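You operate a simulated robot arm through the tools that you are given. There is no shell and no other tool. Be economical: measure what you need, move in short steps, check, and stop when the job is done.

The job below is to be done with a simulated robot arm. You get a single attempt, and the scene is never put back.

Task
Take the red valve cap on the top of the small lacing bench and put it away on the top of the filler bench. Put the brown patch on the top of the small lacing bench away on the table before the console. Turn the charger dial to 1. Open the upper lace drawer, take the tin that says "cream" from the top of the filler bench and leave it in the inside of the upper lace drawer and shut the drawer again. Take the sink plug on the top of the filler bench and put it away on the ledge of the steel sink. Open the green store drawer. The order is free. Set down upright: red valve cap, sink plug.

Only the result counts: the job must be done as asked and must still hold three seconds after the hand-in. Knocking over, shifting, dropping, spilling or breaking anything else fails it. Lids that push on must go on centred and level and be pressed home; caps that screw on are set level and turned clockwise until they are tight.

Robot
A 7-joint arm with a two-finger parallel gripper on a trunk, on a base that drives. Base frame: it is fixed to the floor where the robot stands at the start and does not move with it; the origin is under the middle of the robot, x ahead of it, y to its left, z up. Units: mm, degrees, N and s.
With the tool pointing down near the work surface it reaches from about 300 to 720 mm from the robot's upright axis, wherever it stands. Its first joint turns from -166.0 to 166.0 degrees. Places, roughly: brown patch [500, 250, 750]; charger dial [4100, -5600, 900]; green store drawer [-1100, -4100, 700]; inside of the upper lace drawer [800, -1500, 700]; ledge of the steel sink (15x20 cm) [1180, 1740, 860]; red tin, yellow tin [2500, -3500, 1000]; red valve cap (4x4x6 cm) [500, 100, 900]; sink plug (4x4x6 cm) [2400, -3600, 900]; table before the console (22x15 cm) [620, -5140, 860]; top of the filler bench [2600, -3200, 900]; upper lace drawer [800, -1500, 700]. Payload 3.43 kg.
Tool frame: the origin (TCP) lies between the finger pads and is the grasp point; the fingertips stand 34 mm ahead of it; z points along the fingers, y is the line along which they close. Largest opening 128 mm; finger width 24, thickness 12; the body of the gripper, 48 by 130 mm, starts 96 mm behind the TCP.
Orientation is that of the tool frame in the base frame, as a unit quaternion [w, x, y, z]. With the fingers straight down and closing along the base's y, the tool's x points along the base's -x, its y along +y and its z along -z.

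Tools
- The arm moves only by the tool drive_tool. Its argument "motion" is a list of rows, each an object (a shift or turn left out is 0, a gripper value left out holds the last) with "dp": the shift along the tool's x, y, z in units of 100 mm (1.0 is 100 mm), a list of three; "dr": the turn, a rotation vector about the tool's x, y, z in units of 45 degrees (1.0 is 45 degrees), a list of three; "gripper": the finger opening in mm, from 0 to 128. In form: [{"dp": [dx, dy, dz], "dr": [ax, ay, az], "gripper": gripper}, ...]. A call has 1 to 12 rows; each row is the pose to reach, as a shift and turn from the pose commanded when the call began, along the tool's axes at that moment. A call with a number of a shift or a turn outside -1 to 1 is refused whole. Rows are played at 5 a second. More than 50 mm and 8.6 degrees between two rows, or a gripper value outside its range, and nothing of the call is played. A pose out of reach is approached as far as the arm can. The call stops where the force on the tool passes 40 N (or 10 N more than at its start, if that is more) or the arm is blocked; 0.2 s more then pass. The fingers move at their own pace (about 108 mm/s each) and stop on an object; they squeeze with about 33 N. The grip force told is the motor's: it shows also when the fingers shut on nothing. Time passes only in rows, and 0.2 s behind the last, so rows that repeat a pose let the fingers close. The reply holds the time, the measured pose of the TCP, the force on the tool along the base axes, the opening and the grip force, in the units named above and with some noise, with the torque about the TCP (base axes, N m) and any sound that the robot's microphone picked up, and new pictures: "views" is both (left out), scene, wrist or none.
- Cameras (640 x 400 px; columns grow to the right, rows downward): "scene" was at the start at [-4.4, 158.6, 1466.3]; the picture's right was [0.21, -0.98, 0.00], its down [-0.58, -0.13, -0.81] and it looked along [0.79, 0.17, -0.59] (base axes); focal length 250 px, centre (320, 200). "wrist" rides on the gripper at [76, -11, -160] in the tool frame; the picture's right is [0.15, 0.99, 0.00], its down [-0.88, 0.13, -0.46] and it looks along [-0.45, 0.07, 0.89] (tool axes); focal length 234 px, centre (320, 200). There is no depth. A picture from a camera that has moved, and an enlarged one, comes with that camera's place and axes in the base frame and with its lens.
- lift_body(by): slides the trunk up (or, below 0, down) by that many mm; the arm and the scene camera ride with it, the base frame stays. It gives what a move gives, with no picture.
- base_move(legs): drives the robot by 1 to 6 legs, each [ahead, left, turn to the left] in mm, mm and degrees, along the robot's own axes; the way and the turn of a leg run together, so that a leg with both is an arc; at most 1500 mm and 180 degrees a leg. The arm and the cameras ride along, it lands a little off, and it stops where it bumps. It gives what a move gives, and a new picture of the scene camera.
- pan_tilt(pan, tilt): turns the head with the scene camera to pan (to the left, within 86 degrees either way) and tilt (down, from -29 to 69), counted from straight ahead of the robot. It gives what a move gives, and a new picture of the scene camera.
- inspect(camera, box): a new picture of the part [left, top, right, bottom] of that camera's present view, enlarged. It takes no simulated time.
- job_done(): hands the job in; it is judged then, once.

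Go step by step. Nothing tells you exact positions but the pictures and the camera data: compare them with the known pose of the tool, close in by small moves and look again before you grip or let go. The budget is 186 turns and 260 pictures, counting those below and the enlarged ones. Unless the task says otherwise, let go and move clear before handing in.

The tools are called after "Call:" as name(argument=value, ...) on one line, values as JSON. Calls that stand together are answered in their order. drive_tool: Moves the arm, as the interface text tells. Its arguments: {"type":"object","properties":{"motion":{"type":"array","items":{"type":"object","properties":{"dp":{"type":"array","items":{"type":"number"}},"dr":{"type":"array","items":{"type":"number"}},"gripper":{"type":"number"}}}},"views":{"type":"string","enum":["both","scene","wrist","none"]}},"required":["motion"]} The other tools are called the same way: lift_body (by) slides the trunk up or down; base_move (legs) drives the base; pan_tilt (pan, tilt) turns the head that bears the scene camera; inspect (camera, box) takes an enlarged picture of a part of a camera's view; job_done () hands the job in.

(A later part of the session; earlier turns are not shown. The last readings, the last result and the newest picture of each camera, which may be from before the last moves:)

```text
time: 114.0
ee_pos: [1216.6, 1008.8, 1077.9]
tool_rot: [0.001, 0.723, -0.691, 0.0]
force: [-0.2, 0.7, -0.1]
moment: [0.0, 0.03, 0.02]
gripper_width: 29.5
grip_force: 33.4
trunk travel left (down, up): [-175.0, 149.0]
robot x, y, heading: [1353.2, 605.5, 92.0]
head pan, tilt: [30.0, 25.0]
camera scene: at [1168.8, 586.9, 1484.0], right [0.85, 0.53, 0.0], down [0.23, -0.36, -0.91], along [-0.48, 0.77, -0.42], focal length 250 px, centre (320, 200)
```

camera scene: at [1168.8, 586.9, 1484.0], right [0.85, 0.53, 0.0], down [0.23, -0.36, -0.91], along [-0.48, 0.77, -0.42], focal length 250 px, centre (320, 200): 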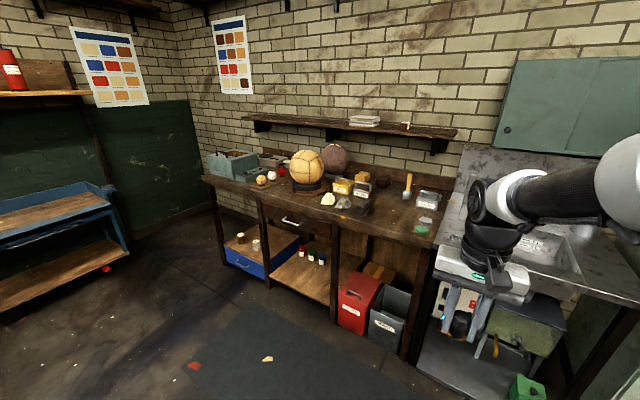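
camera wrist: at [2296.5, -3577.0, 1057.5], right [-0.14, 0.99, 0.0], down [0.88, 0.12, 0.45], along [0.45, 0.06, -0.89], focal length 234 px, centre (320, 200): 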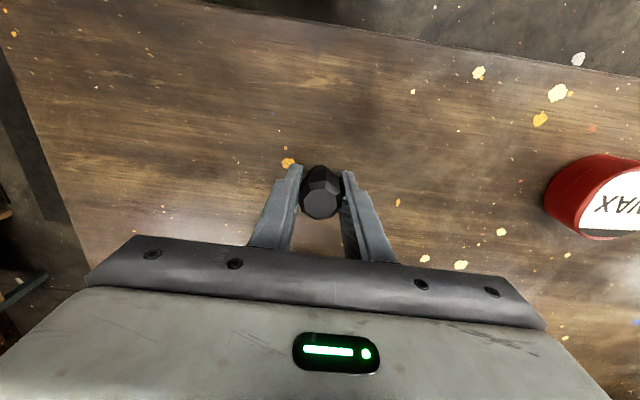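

The sink is just ahead. I move closer, square up, and look down at it.

Call:
base_move(legs=[[400, 0, -2]])

Call:
pan_tilt(pan=8, tilt=40)

Call:
inspect(camera="wrist", box=[0, 0, 640, 400])

```text
time: 116.5
ee_pos: [1225.6, 1411.4, 1076.0]
tool_rot: [0.0, 0.708, -0.706, 0.001]
force: [-0.5, 0.6, -0.3]
moment: [0.0, 0.02, 0.0]
gripper_width: 29.8
grip_force: 32.6
trunk travel left (down, up): [-175.0, 149.0]
robot x, y, heading: [1347.1, 1003.0, 90.1]
head pan, tilt: [30.0, 25.0]
camera scene: at [1160.4, 991.0, 1483.9], right [0.87, 0.5, 0.0], down [0.21, -0.37, -0.91], along [-0.45, 0.79, -0.42], focal length 250 px, centre (320, 200)
```

scene: 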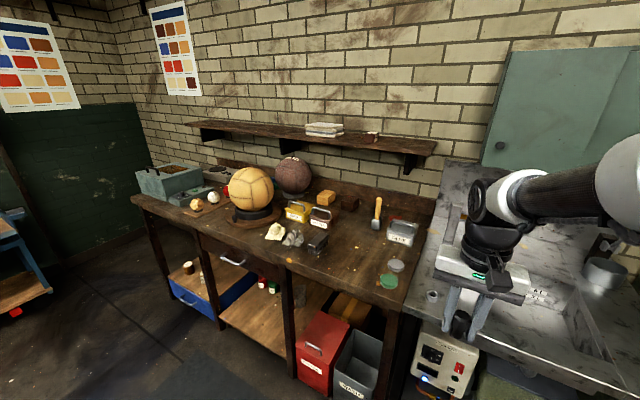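

```text
time: 117.4
ee_pos: [1225.5, 1411.9, 1076.5]
tool_rot: [0.001, 0.708, -0.707, 0.0]
force: [-0.3, 0.5, -0.7]
moment: [0.01, 0.01, -0.01]
gripper_width: 29.7
grip_force: 33.5
trunk travel left (down, up): [-175.0, 149.0]
robot x, y, heading: [1346.1, 999.8, 89.8]
head pan, tilt: [8.0, 40.0]
camera scene: at [1194.5, 995.4, 1460.6], right [0.99, 0.14, 0.0], down [0.09, -0.64, -0.77], along [-0.11, 0.76, -0.64], focal length 250 px, centre (320, 200)
```

scene: 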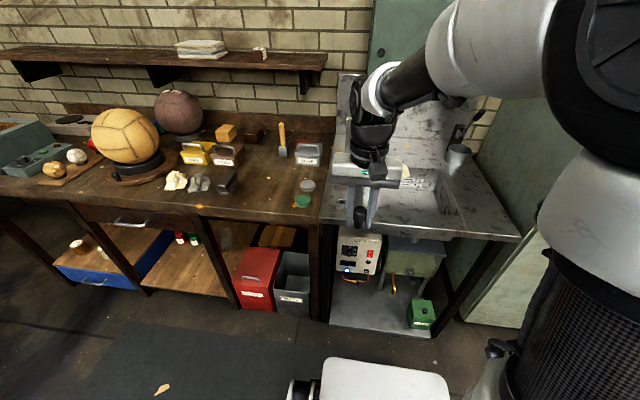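

```text
1.00 times, centred on (320, 200) of wrist (not enlarged: the box is as wide or as high as the picture)
camera zoom: at [1237.5, 1335.9, 1236.6], right [-0.99, -0.15, 0.0], down [-0.13, 0.88, 0.45], along [-0.07, 0.45, -0.89], focal length 234 px, centre (320, 200)
```

zoom: 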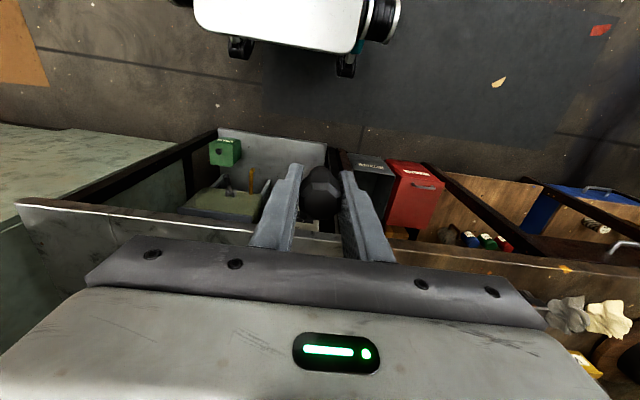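

The sink counter's left part is the ledge. I roll forward a little to look at it with the wrist camera.

Call:
base_move(legs=[[180, 0, 0]])

Call:
inspect(camera="wrist", box=[0, 0, 640, 400])

Call:
pan_tilt(pan=35, tilt=40)

```text
time: 118.9
ee_pos: [1224.9, 1590.4, 1077.6]
tool_rot: [0.002, 0.707, -0.707, 0.001]
force: [-0.5, -0.3, 0.5]
moment: [-0.03, 0.0, 0.0]
gripper_width: 29.4
grip_force: 32.3
trunk travel left (down, up): [-175.0, 149.0]
robot x, y, heading: [1346.6, 1181.0, 89.7]
head pan, tilt: [8.0, 40.0]
camera scene: at [1194.9, 1173.5, 1460.6], right [0.99, 0.14, 0.0], down [0.09, -0.64, -0.77], along [-0.11, 0.76, -0.64], focal length 250 px, centre (320, 200)
```

scene: 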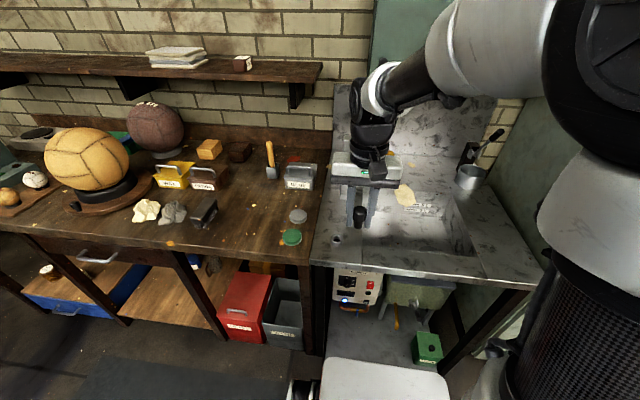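

```text
1.00 times, centred on (320, 200) of wrist (not enlarged: the box is as wide or as high as the picture)
camera zoom: at [1237.9, 1514.0, 1236.6], right [-0.99, -0.15, 0.0], down [-0.13, 0.88, 0.45], along [-0.07, 0.45, -0.89], focal length 234 px, centre (320, 200)
```

zoom: 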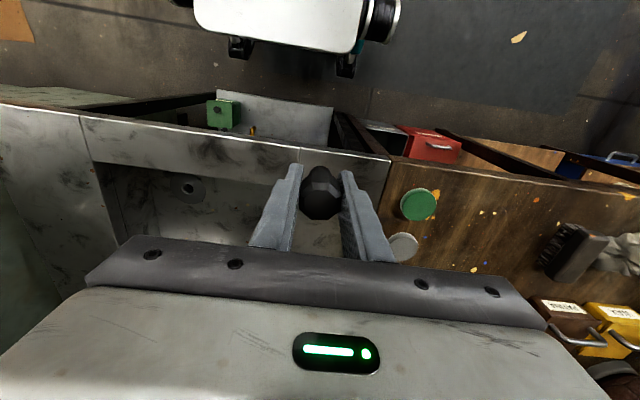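

```text
time: 119.8
ee_pos: [1224.6, 1589.3, 1076.2]
tool_rot: [0.001, 0.708, -0.707, 0.001]
force: [-0.3, 0.1, -0.2]
moment: [-0.04, 0.01, -0.02]
gripper_width: 29.6
grip_force: 33.0
trunk travel left (down, up): [-175.0, 149.0]
robot x, y, heading: [1347.6, 1181.0, 89.9]
head pan, tilt: [35.0, 40.0]
camera scene: at [1158.0, 1159.1, 1460.6], right [0.82, 0.57, 0.0], down [0.37, -0.53, -0.77], along [-0.44, 0.63, -0.64], focal length 250 px, centre (320, 200)
```

scene: 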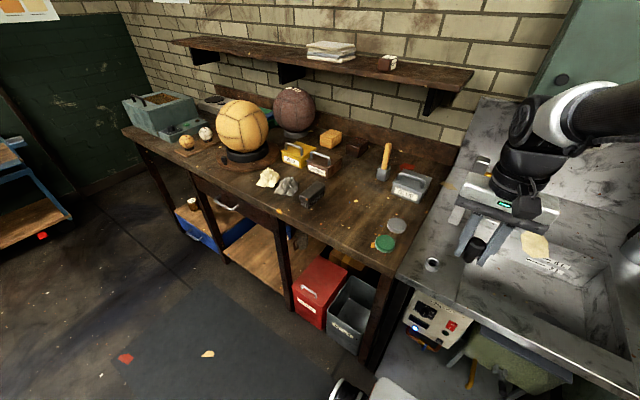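

I enlarge the ledge region to see what stands on it.

Call:
inspect(camera="scene", box=[390, 130, 640, 300])

Call:
drive_tool(motion=[{"dp": [0.45, 0, 0]}, {"dp": [0.9, 0, 0]}], views="both")

```text
2.35 times, centred on (515, 215) of scene
camera zoom: at [1158.0, 1159.1, 1460.6], right [0.82, 0.57, 0.0], down [0.37, -0.53, -0.77], along [-0.44, 0.63, -0.64], focal length 588 px, centre (-139, 165)
```

zoom: 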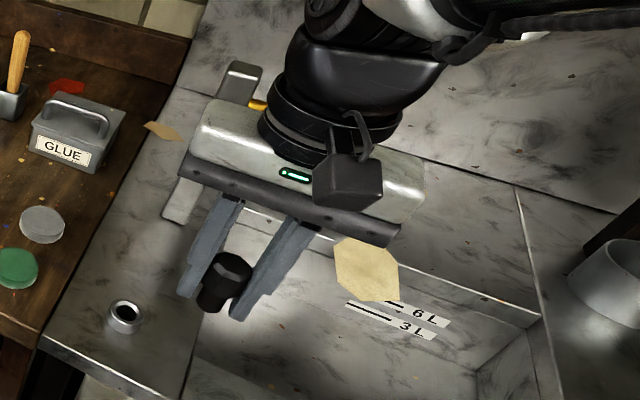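

```text
time: 120.4
ee_pos: [1227.5, 1499.8, 1076.2]
tool_rot: [0.001, 0.707, -0.707, 0.001]
force: [0.5, -0.3, -0.2]
moment: [-0.01, 0.01, -0.01]
gripper_width: 29.4
grip_force: 32.6
trunk travel left (down, up): [-175.0, 149.0]
robot x, y, heading: [1348.8, 1178.5, 90.0]
head pan, tilt: [35.0, 40.0]
camera scene: at [1157.9, 1159.0, 1460.6], right [0.82, 0.57, 0.0], down [0.37, -0.53, -0.77], along [-0.44, 0.63, -0.64], focal length 250 px, centre (320, 200)
camera wrist: at [1239.3, 1424.5, 1235.9], right [-0.99, -0.15, 0.0], down [-0.13, 0.88, 0.45], along [-0.07, 0.45, -0.89], focal length 234 px, centre (320, 200)
```

scene: 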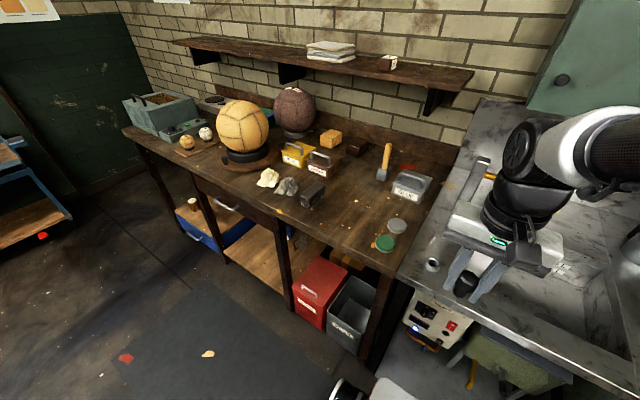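
wrist: 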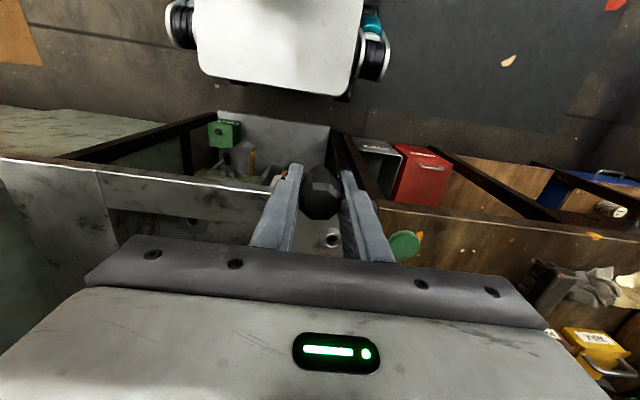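

The ledge spans x 1105–1255, with a small ring at [1174,1692] on it. I aim for a free spot at [1180,1780] behind the ring.

Call:
drive_tool(motion=[{"dp": [-0.45, 0.2, 0]}, {"dp": [-0.8, 0.47, 0]}, {"dp": [-1, 0.47, 0]}], views="none")

Call:
drive_tool(motion=[{"dp": [-0.45, 0, 0]}, {"dp": [-0.9, 0, 0]}, {"dp": [-1, 0, 0.3]}], views="none")

Call:
drive_tool(motion=[{"dp": [-0.45, 0, 0]}, {"dp": [-0.8, 0, 0.3]}, {"dp": [-0.8, 0, 0.7]}], views="both")

```text
time: 121.2
ee_pos: [1179.8, 1599.9, 1075.7]
tool_rot: [-0.001, -0.707, 0.707, 0.0]
force: [0.0, -0.3, -0.6]
moment: [0.01, 0.0, -0.01]
gripper_width: 29.8
grip_force: 33.6
trunk travel left (down, up): [-175.0, 149.0]
robot x, y, heading: [1345.3, 1178.6, 90.0]
head pan, tilt: [35.0, 40.0]
```

```text
time: 122.0
ee_pos: [1178.9, 1700.0, 1045.8]
tool_rot: [0.0, -0.707, 0.707, 0.0]
force: [0.8, 0.3, 0.0]
moment: [-0.01, 0.02, 0.02]
gripper_width: 29.3
grip_force: 32.9
trunk travel left (down, up): [-175.0, 149.0]
robot x, y, heading: [1345.5, 1179.8, 90.2]
head pan, tilt: [35.0, 40.0]
```

```text
time: 122.8
ee_pos: [1178.4, 1777.1, 973.7]
tool_rot: [0.0, 0.708, -0.706, 0.0]
force: [0.0, 0.1, -0.1]
moment: [0.03, 0.02, 0.01]
gripper_width: 29.7
grip_force: 33.2
trunk travel left (down, up): [-175.0, 149.0]
robot x, y, heading: [1347.1, 1178.3, 89.9]
head pan, tilt: [35.0, 40.0]
camera scene: at [1157.9, 1159.2, 1460.6], right [0.82, 0.57, 0.0], down [0.37, -0.53, -0.77], along [-0.44, 0.63, -0.64], focal length 250 px, centre (320, 200)
camera wrist: at [1190.1, 1702.8, 1133.6], right [-0.99, -0.15, 0.0], down [-0.13, 0.88, 0.45], along [-0.07, 0.45, -0.89], focal length 234 px, centre (320, 200)
```

scene: 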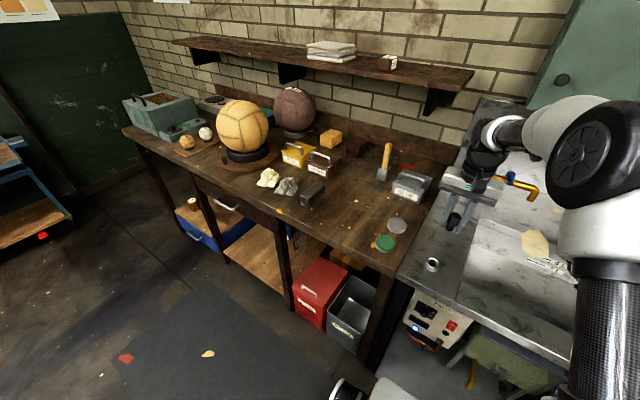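
wrist: 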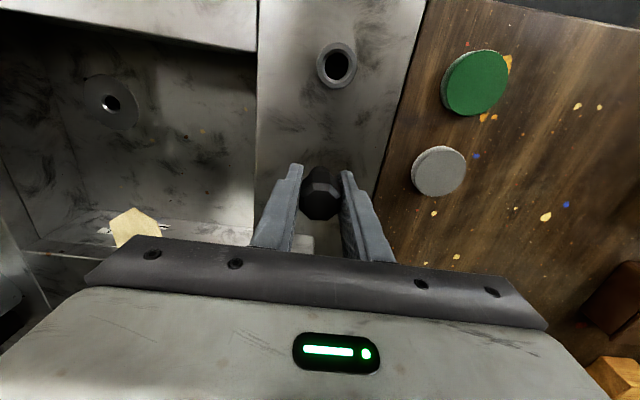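

Clear of ring and edges. I lower toward the ledge and feel for contact.

Call:
drive_tool(motion=[{"dp": [0, 0, 0.3]}, {"dp": [0, 0, 0.55]}], views="wrist")

Call:
drive_tool(motion=[{"dp": [0, 0, 0.02]}, {"dp": [0, 0, 0.04]}, {"dp": [0, 0, 0.06]}], views="none")

```text
time: 123.4
ee_pos: [1177.3, 1778.7, 920.2]
tool_rot: [0.0, 0.708, -0.706, 0.0]
force: [0.6, 0.3, 0.0]
moment: [0.0, 0.02, -0.02]
gripper_width: 29.6
grip_force: 33.1
trunk travel left (down, up): [-175.0, 149.0]
robot x, y, heading: [1345.7, 1176.4, 89.8]
head pan, tilt: [35.0, 40.0]
camera wrist: at [1189.8, 1703.0, 1079.8], right [-0.99, -0.15, 0.0], down [-0.13, 0.88, 0.46], along [-0.07, 0.45, -0.89], focal length 234 px, centre (320, 200)
```

wrist: 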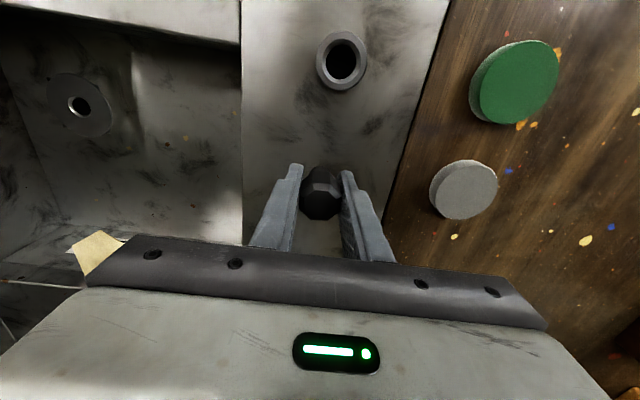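

```text
time: 124.2
ee_pos: [1177.3, 1777.6, 914.3]
tool_rot: [0.0, 0.707, -0.707, 0.001]
force: [-0.5, 0.6, -0.4]
moment: [-0.03, -0.03, 0.01]
gripper_width: 29.4
grip_force: 33.2
trunk travel left (down, up): [-175.0, 149.0]
robot x, y, heading: [1348.0, 1174.6, 89.8]
head pan, tilt: [35.0, 40.0]
```

Call:
drive_tool(motion=[{"dp": [0, 0, 0.02]}, {"dp": [0, 0, 0.04]}, {"dp": [0, 0, 0.06]}, {"dp": [0, 0, 0.075]}], views="none")

```text
time: 125.2
ee_pos: [1177.5, 1779.9, 908.4]
tool_rot: [0.001, 0.707, -0.707, 0.001]
force: [-0.5, 0.3, -0.2]
moment: [0.01, 0.0, 0.02]
gripper_width: 29.2
grip_force: 32.9
trunk travel left (down, up): [-175.0, 149.0]
robot x, y, heading: [1347.0, 1177.3, 90.1]
head pan, tilt: [35.0, 40.0]
```

No contact yet at TCP z 908; I keep stepping down.

Call:
drive_tool(motion=[{"dp": [0, 0, 0.02]}, {"dp": [0, 0, 0.035]}, {"dp": [0, 0, 0.05]}], views="none")

```text
time: 126.0
ee_pos: [1179.2, 1778.0, 901.8]
tool_rot: [0.0, 0.707, -0.707, 0.0]
force: [0.4, 0.2, -0.6]
moment: [0.01, 0.03, 0.0]
gripper_width: 29.2
grip_force: 33.2
trunk travel left (down, up): [-175.0, 149.0]
robot x, y, heading: [1346.6, 1179.7, 90.0]
head pan, tilt: [35.0, 40.0]
```

Call:
drive_tool(motion=[{"dp": [0, 0, 0.015]}, {"dp": [0, 0, 0.03]}, {"dp": [0, 0, 0.045]}], views="wrist")

```text
time: 126.8
ee_pos: [1178.3, 1779.6, 898.3]
tool_rot: [-0.001, -0.707, 0.708, -0.001]
force: [0.1, -0.7, -0.3]
moment: [-0.02, 0.01, 0.0]
gripper_width: 28.9
grip_force: 33.2
trunk travel left (down, up): [-175.0, 149.0]
robot x, y, heading: [1346.1, 1178.5, 89.8]
head pan, tilt: [35.0, 40.0]
camera wrist: at [1190.5, 1703.7, 1058.3], right [-0.99, -0.15, 0.0], down [-0.13, 0.88, 0.45], along [-0.07, 0.45, -0.89], focal length 234 px, centre (320, 200)
```

wrist: 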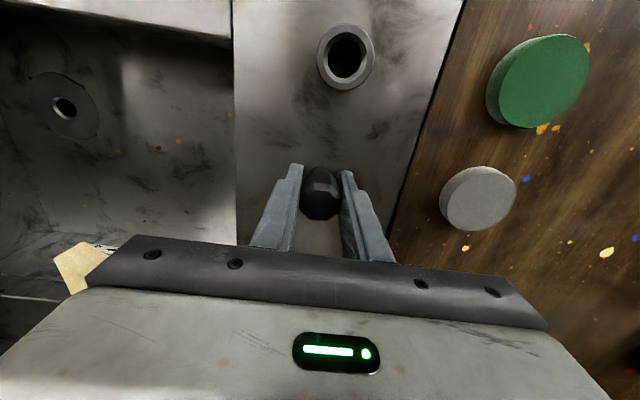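

Call:
inspect(camera="wrist", box=[270, 150, 370, 240])

Call:
inspect(camera="scene", box=[420, 170, 500, 250])

```text
4.44 times, centred on (320, 195) of wrist
camera zoom: at [1190.5, 1703.7, 1058.3], right [-0.99, -0.15, 0.0], down [-0.13, 0.88, 0.45], along [-0.07, 0.45, -0.89], focal length 1041 px, centre (320, 222)
```

zoom: 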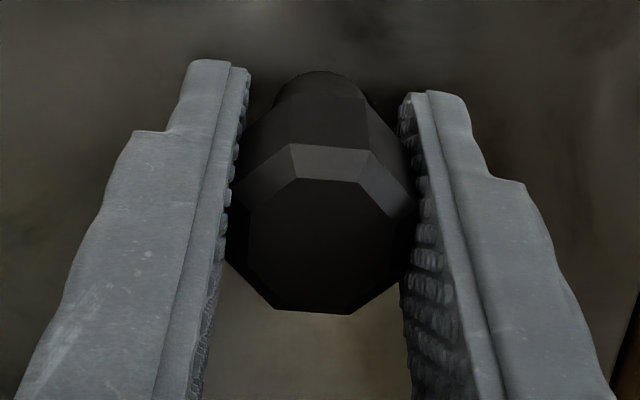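

```text
5.00 times, centred on (460, 210) of scene
camera zoom: at [1157.9, 1159.1, 1460.6], right [0.82, 0.57, 0.0], down [0.37, -0.53, -0.77], along [-0.44, 0.63, -0.64], focal length 1249 px, centre (-380, 150)
```

zoom: 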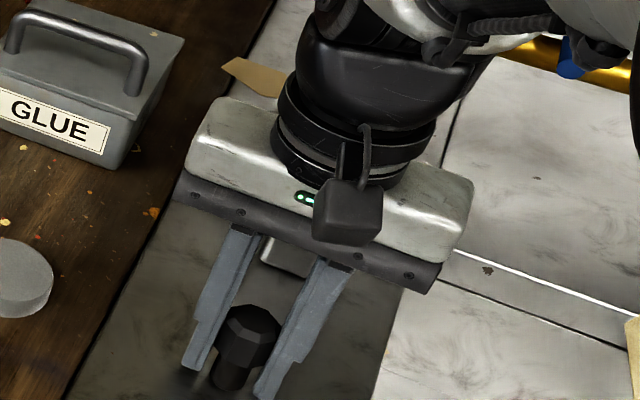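

The plug still hangs upright. I go on down slowly.

Call:
drive_tool(motion=[{"dp": [0, 0, 0.015]}, {"dp": [0, 0, 0.03]}, {"dp": [0, 0, 0.045]}], views="none")

```text
time: 127.6
ee_pos: [1178.3, 1779.7, 897.0]
tool_rot: [0.001, -0.707, 0.707, 0.003]
force: [1.0, -5.4, 19.6]
moment: [-0.18, -0.03, 0.01]
gripper_width: 29.0
grip_force: 33.2
trunk travel left (down, up): [-175.0, 149.0]
robot x, y, heading: [1345.8, 1179.6, 89.9]
head pan, tilt: [35.0, 40.0]
```

Contact. Relax, open and rise.

Call:
drive_tool(motion=[{"dp": [0, 0, -0.02]}, {"dp": [0, 0, -0.02], "gripper": 60}, {"dp": [0, 0, -0.02]}, {"dp": [0, 0, -0.02]}, {"dp": [0, 0, -0.4]}, {"dp": [0, 0, -0.8]}], views="wrist")

Call:
inspect(camera="scene", box=[420, 170, 500, 250])

```text
time: 129.0
ee_pos: [1179.6, 1782.1, 974.4]
tool_rot: [0.001, 0.708, -0.707, 0.001]
force: [-0.1, 0.1, -0.4]
moment: [-0.02, 0.0, -0.02]
gripper_width: 60.0
grip_force: 0.1
trunk travel left (down, up): [-175.0, 149.0]
robot x, y, heading: [1341.8, 1176.2, 90.0]
head pan, tilt: [35.0, 40.0]
camera wrist: at [1191.5, 1706.5, 1135.0], right [-0.99, -0.15, 0.0], down [-0.13, 0.88, 0.45], along [-0.07, 0.45, -0.89], focal length 234 px, centre (320, 200)
```

wrist: 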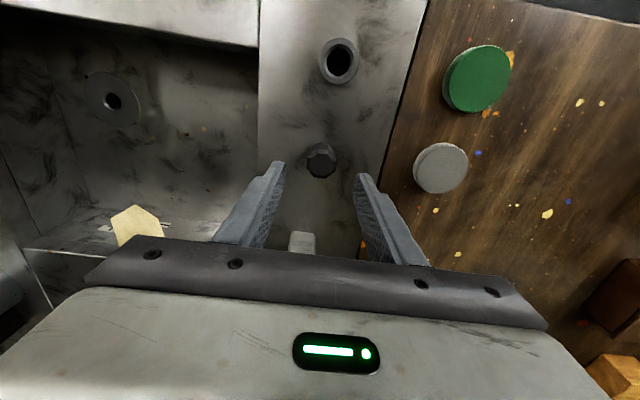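

```text
5.00 times, centred on (460, 210) of scene
camera zoom: at [1157.9, 1159.0, 1460.6], right [0.82, 0.57, 0.0], down [0.37, -0.53, -0.77], along [-0.44, 0.63, -0.64], focal length 1249 px, centre (-380, 150)
```

zoom: 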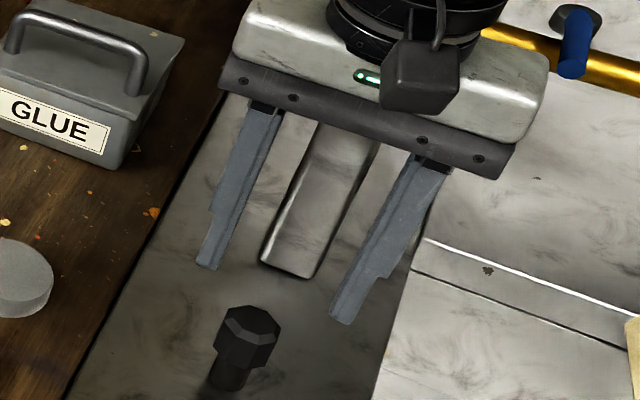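

The plug stands upright on the ledge. Next the brown patch: I retract and drive to the end of the lacing bench, facing −y.

Call:
drive_tool(motion=[{"dp": [0, 0, -0.45], "gripper": 110}, {"dp": [0, 0, -0.9]}], views="none")

Call:
drive_tool(motion=[{"dp": [0.45, 0, -0.2]}, {"dp": [0.9, 0, -0.3]}, {"dp": [1, -0.4, -0.3]}], views="none")

Call:
drive_tool(motion=[{"dp": [0.45, -0.2, 0]}, {"dp": [0.9, -0.4, 0]}, {"dp": [1, -0.7, 0]}], views="none")

Call:
base_move(legs=[[-280, 0, 0], [0, 0, 180], [0, -850, 0]])

Call:
pan_tilt(pan=20, tilt=40)

```text
time: 129.6
ee_pos: [1179.5, 1779.2, 1065.0]
tool_rot: [-0.001, -0.707, 0.707, -0.001]
force: [-0.5, 0.1, -1.1]
moment: [-0.01, 0.04, -0.02]
gripper_width: 110.1
grip_force: 0.0
trunk travel left (down, up): [-175.0, 149.0]
robot x, y, heading: [1351.8, 1177.4, 90.1]
head pan, tilt: [35.0, 40.0]
```

```text
time: 130.4
ee_pos: [1218.5, 1678.2, 1096.7]
tool_rot: [0.0, 0.707, -0.707, 0.001]
force: [-0.8, -0.4, 0.1]
moment: [-0.04, -0.04, 0.02]
gripper_width: 110.0
grip_force: 0.0
trunk travel left (down, up): [-175.0, 149.0]
robot x, y, heading: [1349.4, 1177.1, 89.7]
head pan, tilt: [35.0, 40.0]
```

```text
time: 131.2
ee_pos: [1289.4, 1580.2, 1096.2]
tool_rot: [0.001, 0.708, -0.706, 0.001]
force: [0.7, -0.2, -0.1]
moment: [0.02, -0.04, -0.04]
gripper_width: 109.6
grip_force: 0.0
trunk travel left (down, up): [-175.0, 149.0]
robot x, y, heading: [1344.4, 1179.1, 89.7]
head pan, tilt: [35.0, 40.0]
```

```text
time: 148.9
ee_pos: [552.6, 487.8, 1094.9]
tool_rot: [-0.001, 0.702, 0.712, 0.0]
force: [-0.1, 1.1, 0.2]
moment: [-0.01, 0.0, 0.01]
gripper_width: 110.1
grip_force: 0.1
trunk travel left (down, up): [-175.0, 149.0]
robot x, y, heading: [488.1, 885.2, -89.4]
head pan, tilt: [35.0, 40.0]
camera scene: at [679.2, 909.3, 1460.6], right [-0.81, -0.58, 0.0], down [-0.37, 0.52, -0.77], along [0.45, -0.62, -0.64], focal length 250 px, centre (320, 200)
```

scene: 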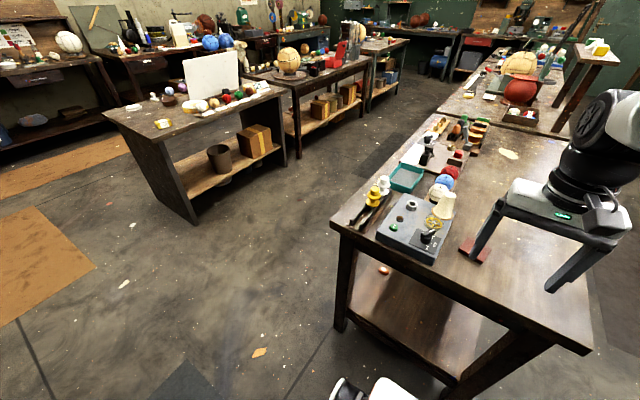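

```text
time: 149.7
ee_pos: [552.4, 487.5, 1094.6]
tool_rot: [0.0, 0.702, 0.712, 0.001]
force: [0.2, -1.1, 0.0]
moment: [0.01, -0.01, 0.03]
gripper_width: 109.7
grip_force: 0.0
trunk travel left (down, up): [-175.0, 149.0]
robot x, y, heading: [487.2, 884.6, -89.6]
head pan, tilt: [20.0, 40.0]
camera scene: at [659.7, 898.9, 1460.6], right [-0.94, -0.35, 0.0], down [-0.23, 0.6, -0.77], along [0.27, -0.72, -0.64], focal length 250 px, centre (320, 200)
```

scene: 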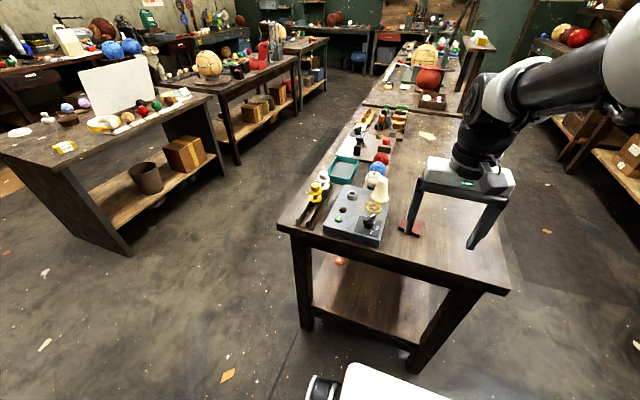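

The patch is at about [576,250]. I roll forward and look with the wrist camera.

Call:
base_move(legs=[[150, 0, 0]])

Call:
drive_tool(motion=[{"dp": [-0.2, 0.05, 0.3]}, {"dp": [-0.4, 0.1, 0.6]}, {"dp": [-0.6, 0.2, 0.9]}], views="wrist")

```text
time: 151.1
ee_pos: [553.8, 336.9, 1094.5]
tool_rot: [-0.001, 0.703, 0.711, 0.001]
force: [0.4, -0.2, -0.1]
moment: [-0.01, -0.01, -0.01]
gripper_width: 110.0
grip_force: 0.1
trunk travel left (down, up): [-175.0, 149.0]
robot x, y, heading: [490.5, 738.7, -89.4]
head pan, tilt: [20.0, 40.0]
camera scene: at [661.1, 748.9, 1460.6], right [-0.94, -0.35, 0.0], down [-0.23, 0.6, -0.77], along [0.27, -0.72, -0.64], focal length 250 px, centre (320, 200)
```

scene: 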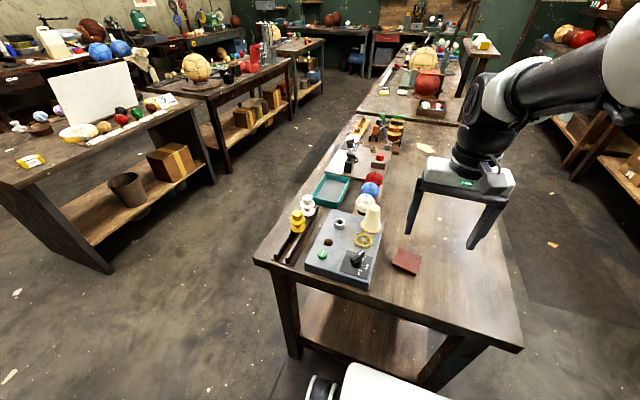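

```text
time: 151.9
ee_pos: [574.2, 276.5, 1006.8]
tool_rot: [0.0, 0.703, 0.712, 0.0]
force: [-0.1, -0.8, -0.4]
moment: [-0.01, 0.03, 0.04]
gripper_width: 110.0
grip_force: 0.0
trunk travel left (down, up): [-175.0, 149.0]
robot x, y, heading: [492.5, 739.4, -89.3]
head pan, tilt: [20.0, 40.0]
camera wrist: at [561.5, 351.6, 1165.5], right [0.99, 0.16, 0.0], down [0.14, -0.88, 0.46], along [0.07, -0.45, -0.89], focal length 234 px, centre (320, 200)
```

wrist: 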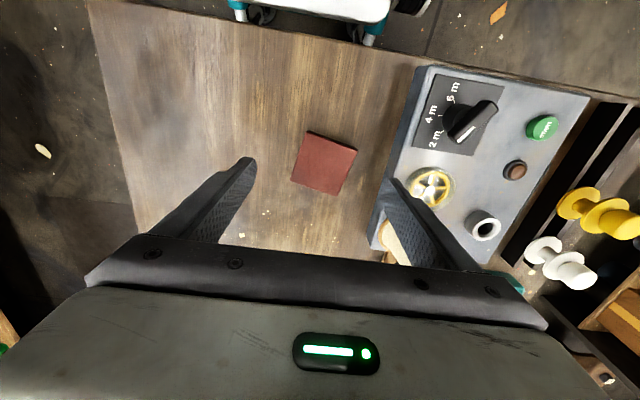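

Patch centre ≈ [581,252], side ≈ 68 mm, turned about −14°. I turn the tool to match, narrow to 92 mm and descend.

Call:
drive_tool(motion=[{"dp": [-0.12, 0.04, 0.2], "dr": [0, 0, 0.16], "gripper": 92}, {"dp": [-0.24, 0.07, 0.5], "dr": [0, 0, 0.33]}, {"dp": [-0.24, 0.07, 0.7], "dr": [0, 0, 0.33]}], views="both")

```text
time: 152.7
ee_pos: [581.8, 251.2, 934.3]
tool_rot: [0.0, 0.79, 0.613, 0.001]
force: [0.1, 0.0, 0.0]
moment: [0.0, -0.04, 0.02]
gripper_width: 92.1
grip_force: 0.1
trunk travel left (down, up): [-175.0, 149.0]
robot x, y, heading: [493.4, 736.9, -89.5]
head pan, tilt: [20.0, 40.0]
camera scene: at [661.2, 748.8, 1460.6], right [-0.94, -0.35, 0.0], down [-0.23, 0.6, -0.77], along [0.27, -0.72, -0.64], focal length 250 px, centre (320, 200)
camera wrist: at [590.0, 327.7, 1093.8], right [0.99, -0.1, 0.0], down [-0.09, -0.89, 0.45], along [-0.05, -0.45, -0.89], focal length 234 px, centre (320, 200)
```

scene: 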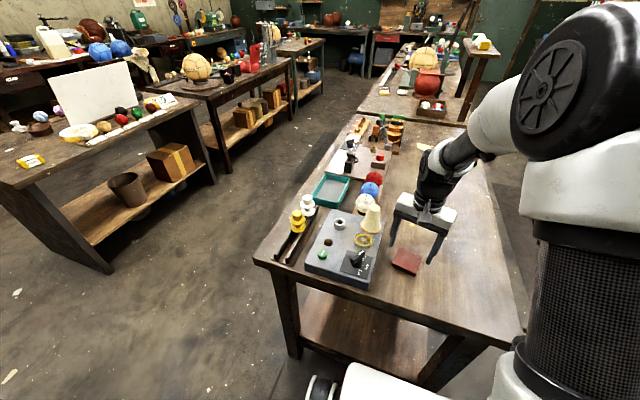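
wrist: 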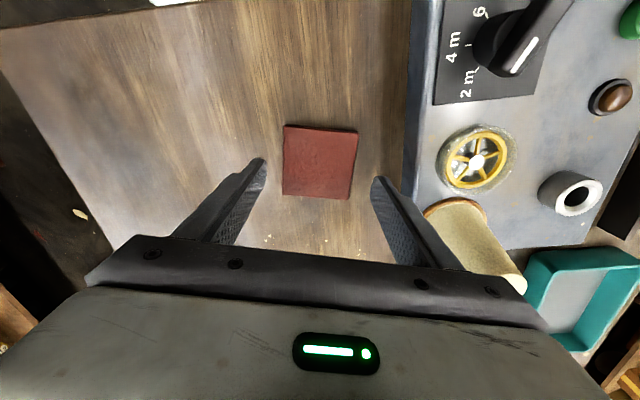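

Aligned. Descend and feel for the bench.

Call:
drive_tool(motion=[{"dp": [0, 0, 0.2]}, {"dp": [0, 0, 0.39]}], views="none")

Call:
drive_tool(motion=[{"dp": [0, 0, 0.02]}, {"dp": [0, 0, 0.04]}, {"dp": [0, 0, 0.055]}], views="wrist")

```text
time: 153.3
ee_pos: [581.7, 251.5, 894.3]
tool_rot: [0.001, 0.789, 0.614, 0.0]
force: [-0.2, 1.4, -0.4]
moment: [-0.01, 0.01, -0.01]
gripper_width: 92.3
grip_force: 0.1
trunk travel left (down, up): [-175.0, 149.0]
robot x, y, heading: [492.8, 740.7, -89.7]
head pan, tilt: [20.0, 40.0]
```

```text
time: 154.1
ee_pos: [581.7, 251.2, 894.3]
tool_rot: [0.002, 0.789, 0.615, -0.001]
force: [0.7, -0.8, 35.8]
moment: [0.84, 1.63, -0.14]
gripper_width: 91.8
grip_force: 0.1
trunk travel left (down, up): [-175.0, 149.0]
robot x, y, heading: [492.1, 737.7, -89.7]
head pan, tilt: [20.0, 40.0]
camera wrist: at [589.4, 329.5, 1053.5], right [0.99, -0.1, 0.0], down [-0.09, -0.88, 0.46], along [-0.04, -0.46, -0.89], focal length 234 px, centre (320, 200)
```

wrist: 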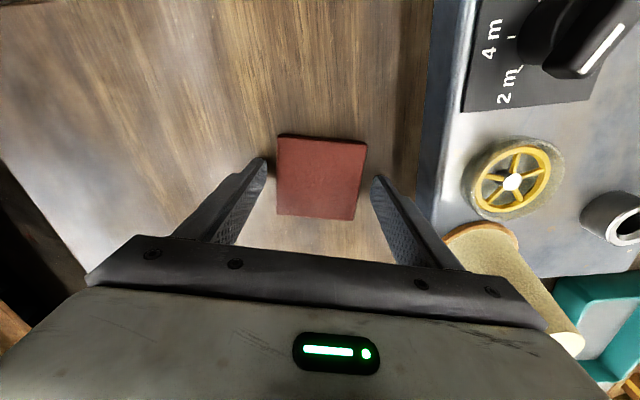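

The table is at tip height (z 860). I back off 1 mm and close on the patch.

Call:
drive_tool(motion=[{"dp": [0, 0, -0.063]}, {"dp": [0, 0, -0.063], "gripper": 40}, {"dp": [0, 0, -0.063]}, {"dp": [0, 0, -0.063]}, {"dp": [0, 0, -0.063]}], views="none")

Call:
drive_tool(motion=[{"dp": [0, 0, -0.3]}, {"dp": [0, 0, -0.65]}, {"dp": [0, 0, -1]}], views="both")

```text
time: 155.3
ee_pos: [581.4, 252.5, 896.8]
tool_rot: [-0.001, 0.79, 0.614, 0.001]
force: [1.3, -0.1, -0.6]
moment: [0.03, 0.0, 0.01]
gripper_width: 69.8
grip_force: 33.2
trunk travel left (down, up): [-175.0, 149.0]
robot x, y, heading: [489.1, 736.7, -89.5]
head pan, tilt: [20.0, 40.0]
```

```text
time: 156.1
ee_pos: [582.5, 253.7, 997.5]
tool_rot: [0.0, 0.789, 0.614, 0.001]
force: [0.7, -1.2, -0.5]
moment: [-0.01, -0.01, 0.0]
gripper_width: 69.4
grip_force: 33.3
trunk travel left (down, up): [-175.0, 149.0]
robot x, y, heading: [493.1, 737.3, -89.4]
head pan, tilt: [20.0, 40.0]
camera scene: at [661.2, 748.8, 1460.6], right [-0.94, -0.35, 0.0], down [-0.23, 0.6, -0.77], along [0.27, -0.72, -0.64], focal length 250 px, centre (320, 200)
camera wrist: at [590.8, 330.1, 1157.8], right [0.99, -0.1, 0.0], down [-0.09, -0.89, 0.45], along [-0.05, -0.45, -0.89], focal length 234 px, centre (320, 200)
```

scene: 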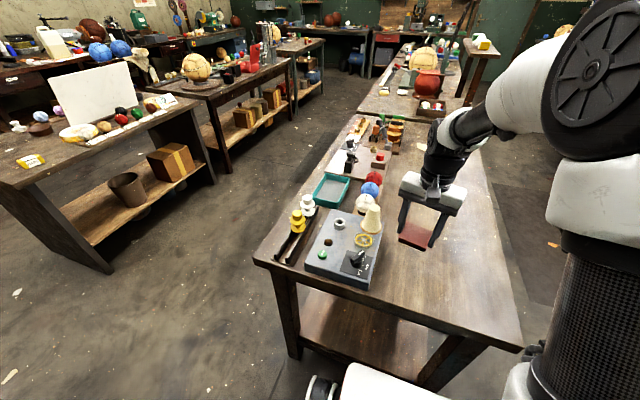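
wrist: 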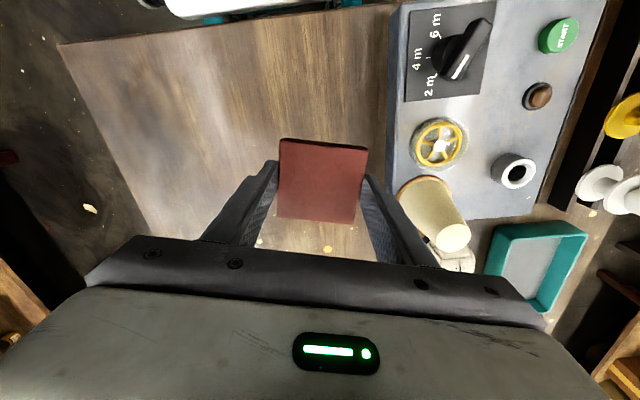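

Patch held. I lift, retract and drive down the x ≈ 1590 aisle toward the console wall.

Call:
drive_tool(motion=[{"dp": [0.2, 0, -0.4]}, {"dp": [0.5, 0, -0.7]}, {"dp": [0.8, 0, -0.9]}], views="none")

Call:
base_move(legs=[[-150, 0, 0], [0, 1110, -0.5], [1500, 0, 0], [1500, 0, 0], [1500, 0, 0]])

Call:
pan_tilt(pan=-15, tilt=15)

```text
time: 156.9
ee_pos: [603.2, 331.9, 1087.6]
tool_rot: [-0.001, 0.789, 0.614, 0.0]
force: [-0.4, -0.3, -0.5]
moment: [0.02, -0.01, -0.02]
gripper_width: 69.4
grip_force: 33.0
trunk travel left (down, up): [-175.0, 149.0]
robot x, y, heading: [496.7, 739.3, -89.5]
head pan, tilt: [20.0, 40.0]
```

```text
time: 189.8
ee_pos: [1734.0, -4006.1, 1088.1]
tool_rot: [-0.001, 0.784, 0.621, 0.0]
force: [0.1, -0.1, -0.8]
moment: [-0.01, 0.01, -0.03]
gripper_width: 68.8
grip_force: 32.7
trunk travel left (down, up): [-175.0, 149.0]
robot x, y, heading: [1616.8, -3603.9, -88.3]
head pan, tilt: [20.0, 40.0]
camera scene: at [1785.0, -3586.8, 1460.6], right [-0.93, -0.37, 0.0], down [-0.24, 0.6, -0.77], along [0.28, -0.71, -0.64], focal length 250 px, centre (320, 200)
```

scene: 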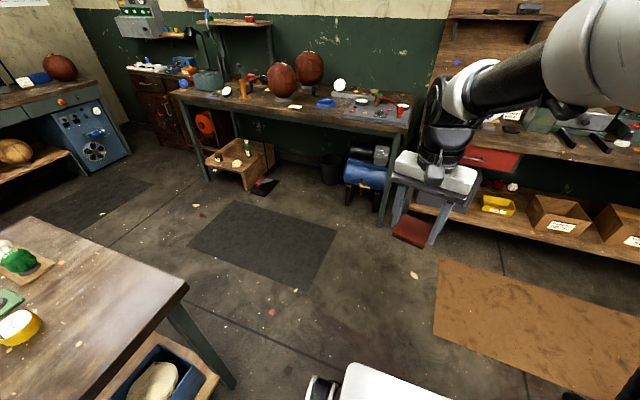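

```text
time: 190.8
ee_pos: [1732.6, -4005.6, 1086.5]
tool_rot: [0.0, 0.784, 0.621, 0.0]
force: [0.0, -0.4, -0.2]
moment: [-0.05, 0.03, 0.02]
gripper_width: 69.0
grip_force: 32.7
trunk travel left (down, up): [-175.0, 149.0]
robot x, y, heading: [1616.0, -3603.3, -88.3]
head pan, tilt: [-15.0, 15.0]
camera scene: at [1732.1, -3598.6, 1500.1], right [-0.97, 0.23, 0.0], down [0.06, 0.25, -0.97], along [-0.22, -0.94, -0.26], focal length 250 px, centre (320, 200)
```

scene: 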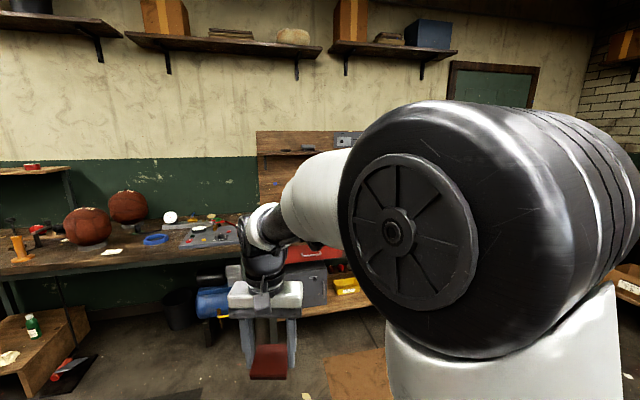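

The console (green box with gauge) stands on the back-wall bench near x 650. I drive there and look.

Call:
base_move(legs=[[760, 0, -1.7], [0, -1090, 0]])

Call:
pan_tilt(pan=10, tilt=38)

```text
time: 205.2
ee_pos: [642.5, -4757.7, 1086.9]
tool_rot: [-0.001, 0.788, 0.616, 0.0]
force: [-0.2, 0.3, -1.0]
moment: [0.04, 0.0, 0.02]
gripper_width: 68.9
grip_force: 32.9
trunk travel left (down, up): [-175.0, 149.0]
robot x, y, heading: [526.3, -4351.6, -89.3]
head pan, tilt: [-15.0, 15.0]
camera scene: at [645.4, -4348.8, 1500.2], right [-0.97, 0.25, 0.0], down [0.06, 0.25, -0.97], along [-0.24, -0.94, -0.26], focal length 250 px, centre (320, 200)
```

scene: 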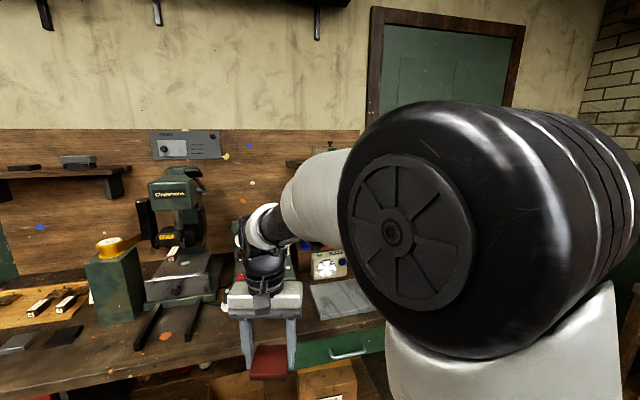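

```text
time: 206.1
ee_pos: [641.8, -4756.1, 1087.3]
tool_rot: [-0.001, 0.788, 0.616, 0.0]
force: [0.0, 0.4, -1.0]
moment: [0.01, -0.02, -0.01]
gripper_width: 69.1
grip_force: 32.8
trunk travel left (down, up): [-175.0, 149.0]
robot x, y, heading: [528.0, -4345.3, -89.2]
head pan, tilt: [10.0, 38.0]
camera scene: at [684.4, -4343.1, 1463.6], right [-0.98, -0.18, 0.0], down [-0.11, 0.6, -0.79], along [0.15, -0.77, -0.62], focal length 250 px, centre (320, 200)
```

scene: 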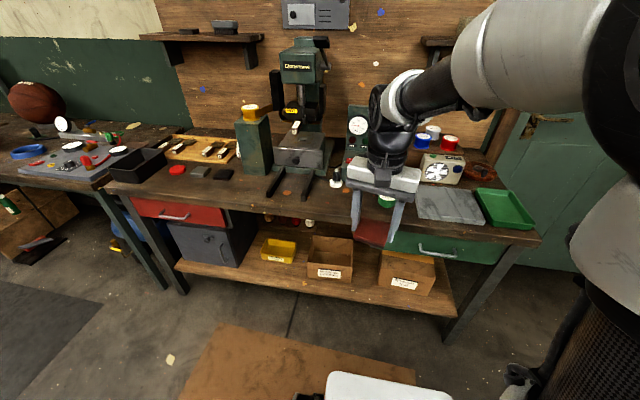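

I roll forward to look at the spot with the wrist camera.

Call:
base_move(legs=[[180, 0, 0]])

Call:
inspect(camera="wrist", box=[0, 0, 640, 400])

```text
time: 207.6
ee_pos: [644.7, -4937.3, 1087.2]
tool_rot: [-0.001, 0.788, 0.615, 0.001]
force: [0.1, -0.7, -0.7]
moment: [0.02, -0.02, -0.02]
gripper_width: 68.8
grip_force: 33.3
trunk travel left (down, up): [-175.0, 149.0]
robot x, y, heading: [530.9, -4529.8, -89.5]
head pan, tilt: [10.0, 38.0]
camera scene: at [686.7, -4523.8, 1463.6], right [-0.98, -0.19, 0.0], down [-0.11, 0.6, -0.79], along [0.15, -0.77, -0.62], focal length 250 px, centre (320, 200)
```

scene: 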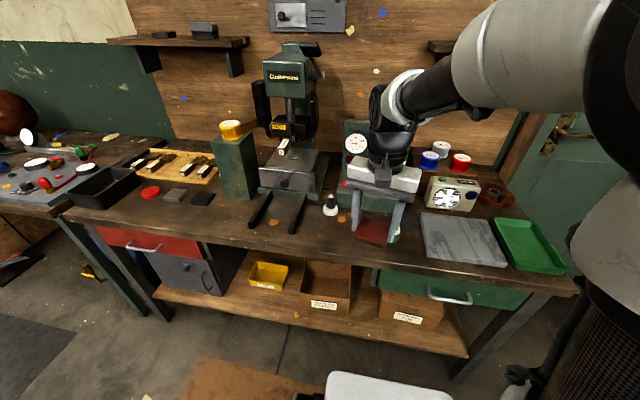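

```text
1.00 times, centred on (320, 200) of wrist (not enlarged: the box is as wide or as high as the picture)
camera zoom: at [652.2, -4860.9, 1247.3], right [1.0, -0.1, 0.0], down [-0.09, -0.89, 0.45], along [-0.04, -0.45, -0.89], focal length 234 px, centre (320, 200)
```

zoom: 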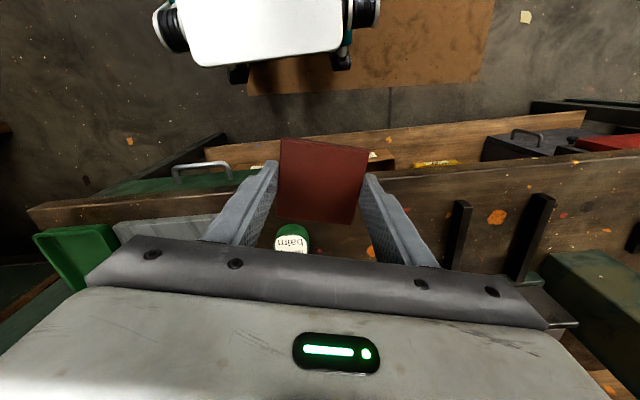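

A balm jar stands near [576,−5114]; the free spot at [670,−5140] suits the patch. I move over it.

Call:
drive_tool(motion=[{"dp": [-0.4, 0.15, 0]}, {"dp": [-0.8, 0.3, 0]}, {"dp": [-1, 0.38, 0.1]}], views="none")

Call:
drive_tool(motion=[{"dp": [-0.4, 0.15, 0], "dr": [0, 0, -0.16]}, {"dp": [-0.8, 0.3, 0.1], "dr": [0, 0, -0.33]}, {"dp": [-0.91, 0.35, 0.5], "dr": [0, 0, -0.33]}, {"dp": [-0.91, 0.35, 0.85], "dr": [0, 0, -0.33]}], views="both")

```text
time: 208.4
ee_pos: [655.9, -5043.7, 1077.2]
tool_rot: [-0.001, 0.788, 0.616, 0.001]
force: [0.5, 0.0, 0.1]
moment: [0.01, 0.01, 0.01]
gripper_width: 68.8
grip_force: 33.3
trunk travel left (down, up): [-175.0, 149.0]
robot x, y, heading: [530.4, -4533.5, -89.1]
head pan, tilt: [10.0, 38.0]
```

```text
time: 209.4
ee_pos: [670.1, -5138.4, 991.6]
tool_rot: [-0.001, 0.701, 0.713, 0.0]
force: [-0.3, -0.1, 0.0]
moment: [-0.01, -0.03, -0.02]
gripper_width: 69.0
grip_force: 32.7
trunk travel left (down, up): [-175.0, 149.0]
robot x, y, heading: [529.6, -4527.0, -89.2]
head pan, tilt: [10.0, 38.0]
camera scene: at [686.7, -4523.8, 1463.6], right [-0.98, -0.19, 0.0], down [-0.11, 0.6, -0.79], along [0.15, -0.77, -0.62], focal length 250 px, centre (320, 200)
camera wrist: at [657.8, -5063.8, 1152.1], right [0.99, 0.16, 0.0], down [0.14, -0.88, 0.46], along [0.07, -0.45, -0.89], focal length 234 px, centre (320, 200)
```

scene: 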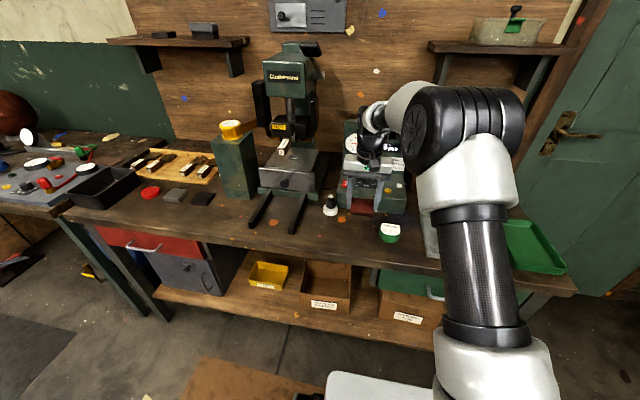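
wrist: 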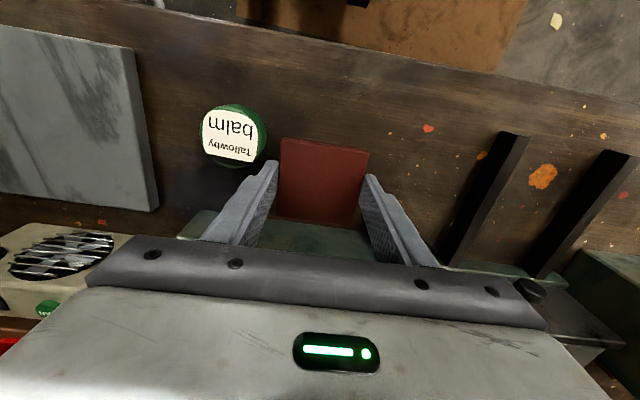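

The jar's right edge is at x ≈ 605, the console front at y ≈ −5250. I shift 8 mm right and lower.

Call:
drive_tool(motion=[{"dp": [0, 0.08, 0.3]}, {"dp": [0, 0.08, 0.6]}, {"dp": [0, 0.08, 0.86]}], views="wrist")

Call:
drive_tool(motion=[{"dp": [0, 0, 0.02]}, {"dp": [0, 0, 0.04]}, {"dp": [0, 0, 0.06]}], views="none")

```text
time: 210.2
ee_pos: [678.4, -5138.2, 905.9]
tool_rot: [-0.001, 0.702, 0.712, 0.0]
force: [-0.8, -0.2, -0.2]
moment: [0.01, -0.01, 0.02]
gripper_width: 69.2
grip_force: 32.8
trunk travel left (down, up): [-175.0, 149.0]
robot x, y, heading: [532.8, -4531.2, -89.4]
head pan, tilt: [10.0, 38.0]
camera wrist: at [665.8, -5063.6, 1066.3], right [0.99, 0.16, 0.0], down [0.14, -0.88, 0.45], along [0.07, -0.45, -0.89], focal length 234 px, centre (320, 200)
```

wrist: 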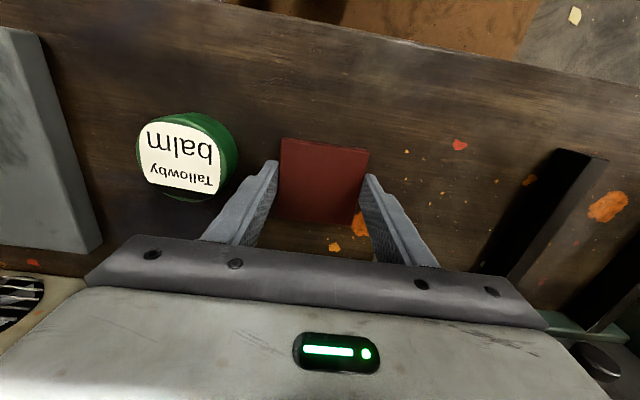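

```text
time: 211.0
ee_pos: [677.5, -5139.8, 900.0]
tool_rot: [-0.001, 0.702, 0.712, -0.001]
force: [-0.7, -0.2, -0.2]
moment: [-0.03, -0.02, 0.0]
gripper_width: 68.8
grip_force: 33.0
trunk travel left (down, up): [-175.0, 149.0]
robot x, y, heading: [530.0, -4529.5, -89.6]
head pan, tilt: [10.0, 38.0]
```

Call:
drive_tool(motion=[{"dp": [0, 0, 0.02]}, {"dp": [0, 0, 0.04]}, {"dp": [0, 0, 0.06]}, {"dp": [0, 0, 0.075]}], views="none")

```text
time: 212.0
ee_pos: [677.7, -5139.3, 894.3]
tool_rot: [0.0, 0.701, 0.713, 0.001]
force: [1.1, 0.1, 8.8]
moment: [0.3, 0.02, -0.04]
gripper_width: 68.8
grip_force: 32.8
trunk travel left (down, up): [-175.0, 149.0]
robot x, y, heading: [530.7, -4533.2, -89.3]
head pan, tilt: [10.0, 38.0]
```

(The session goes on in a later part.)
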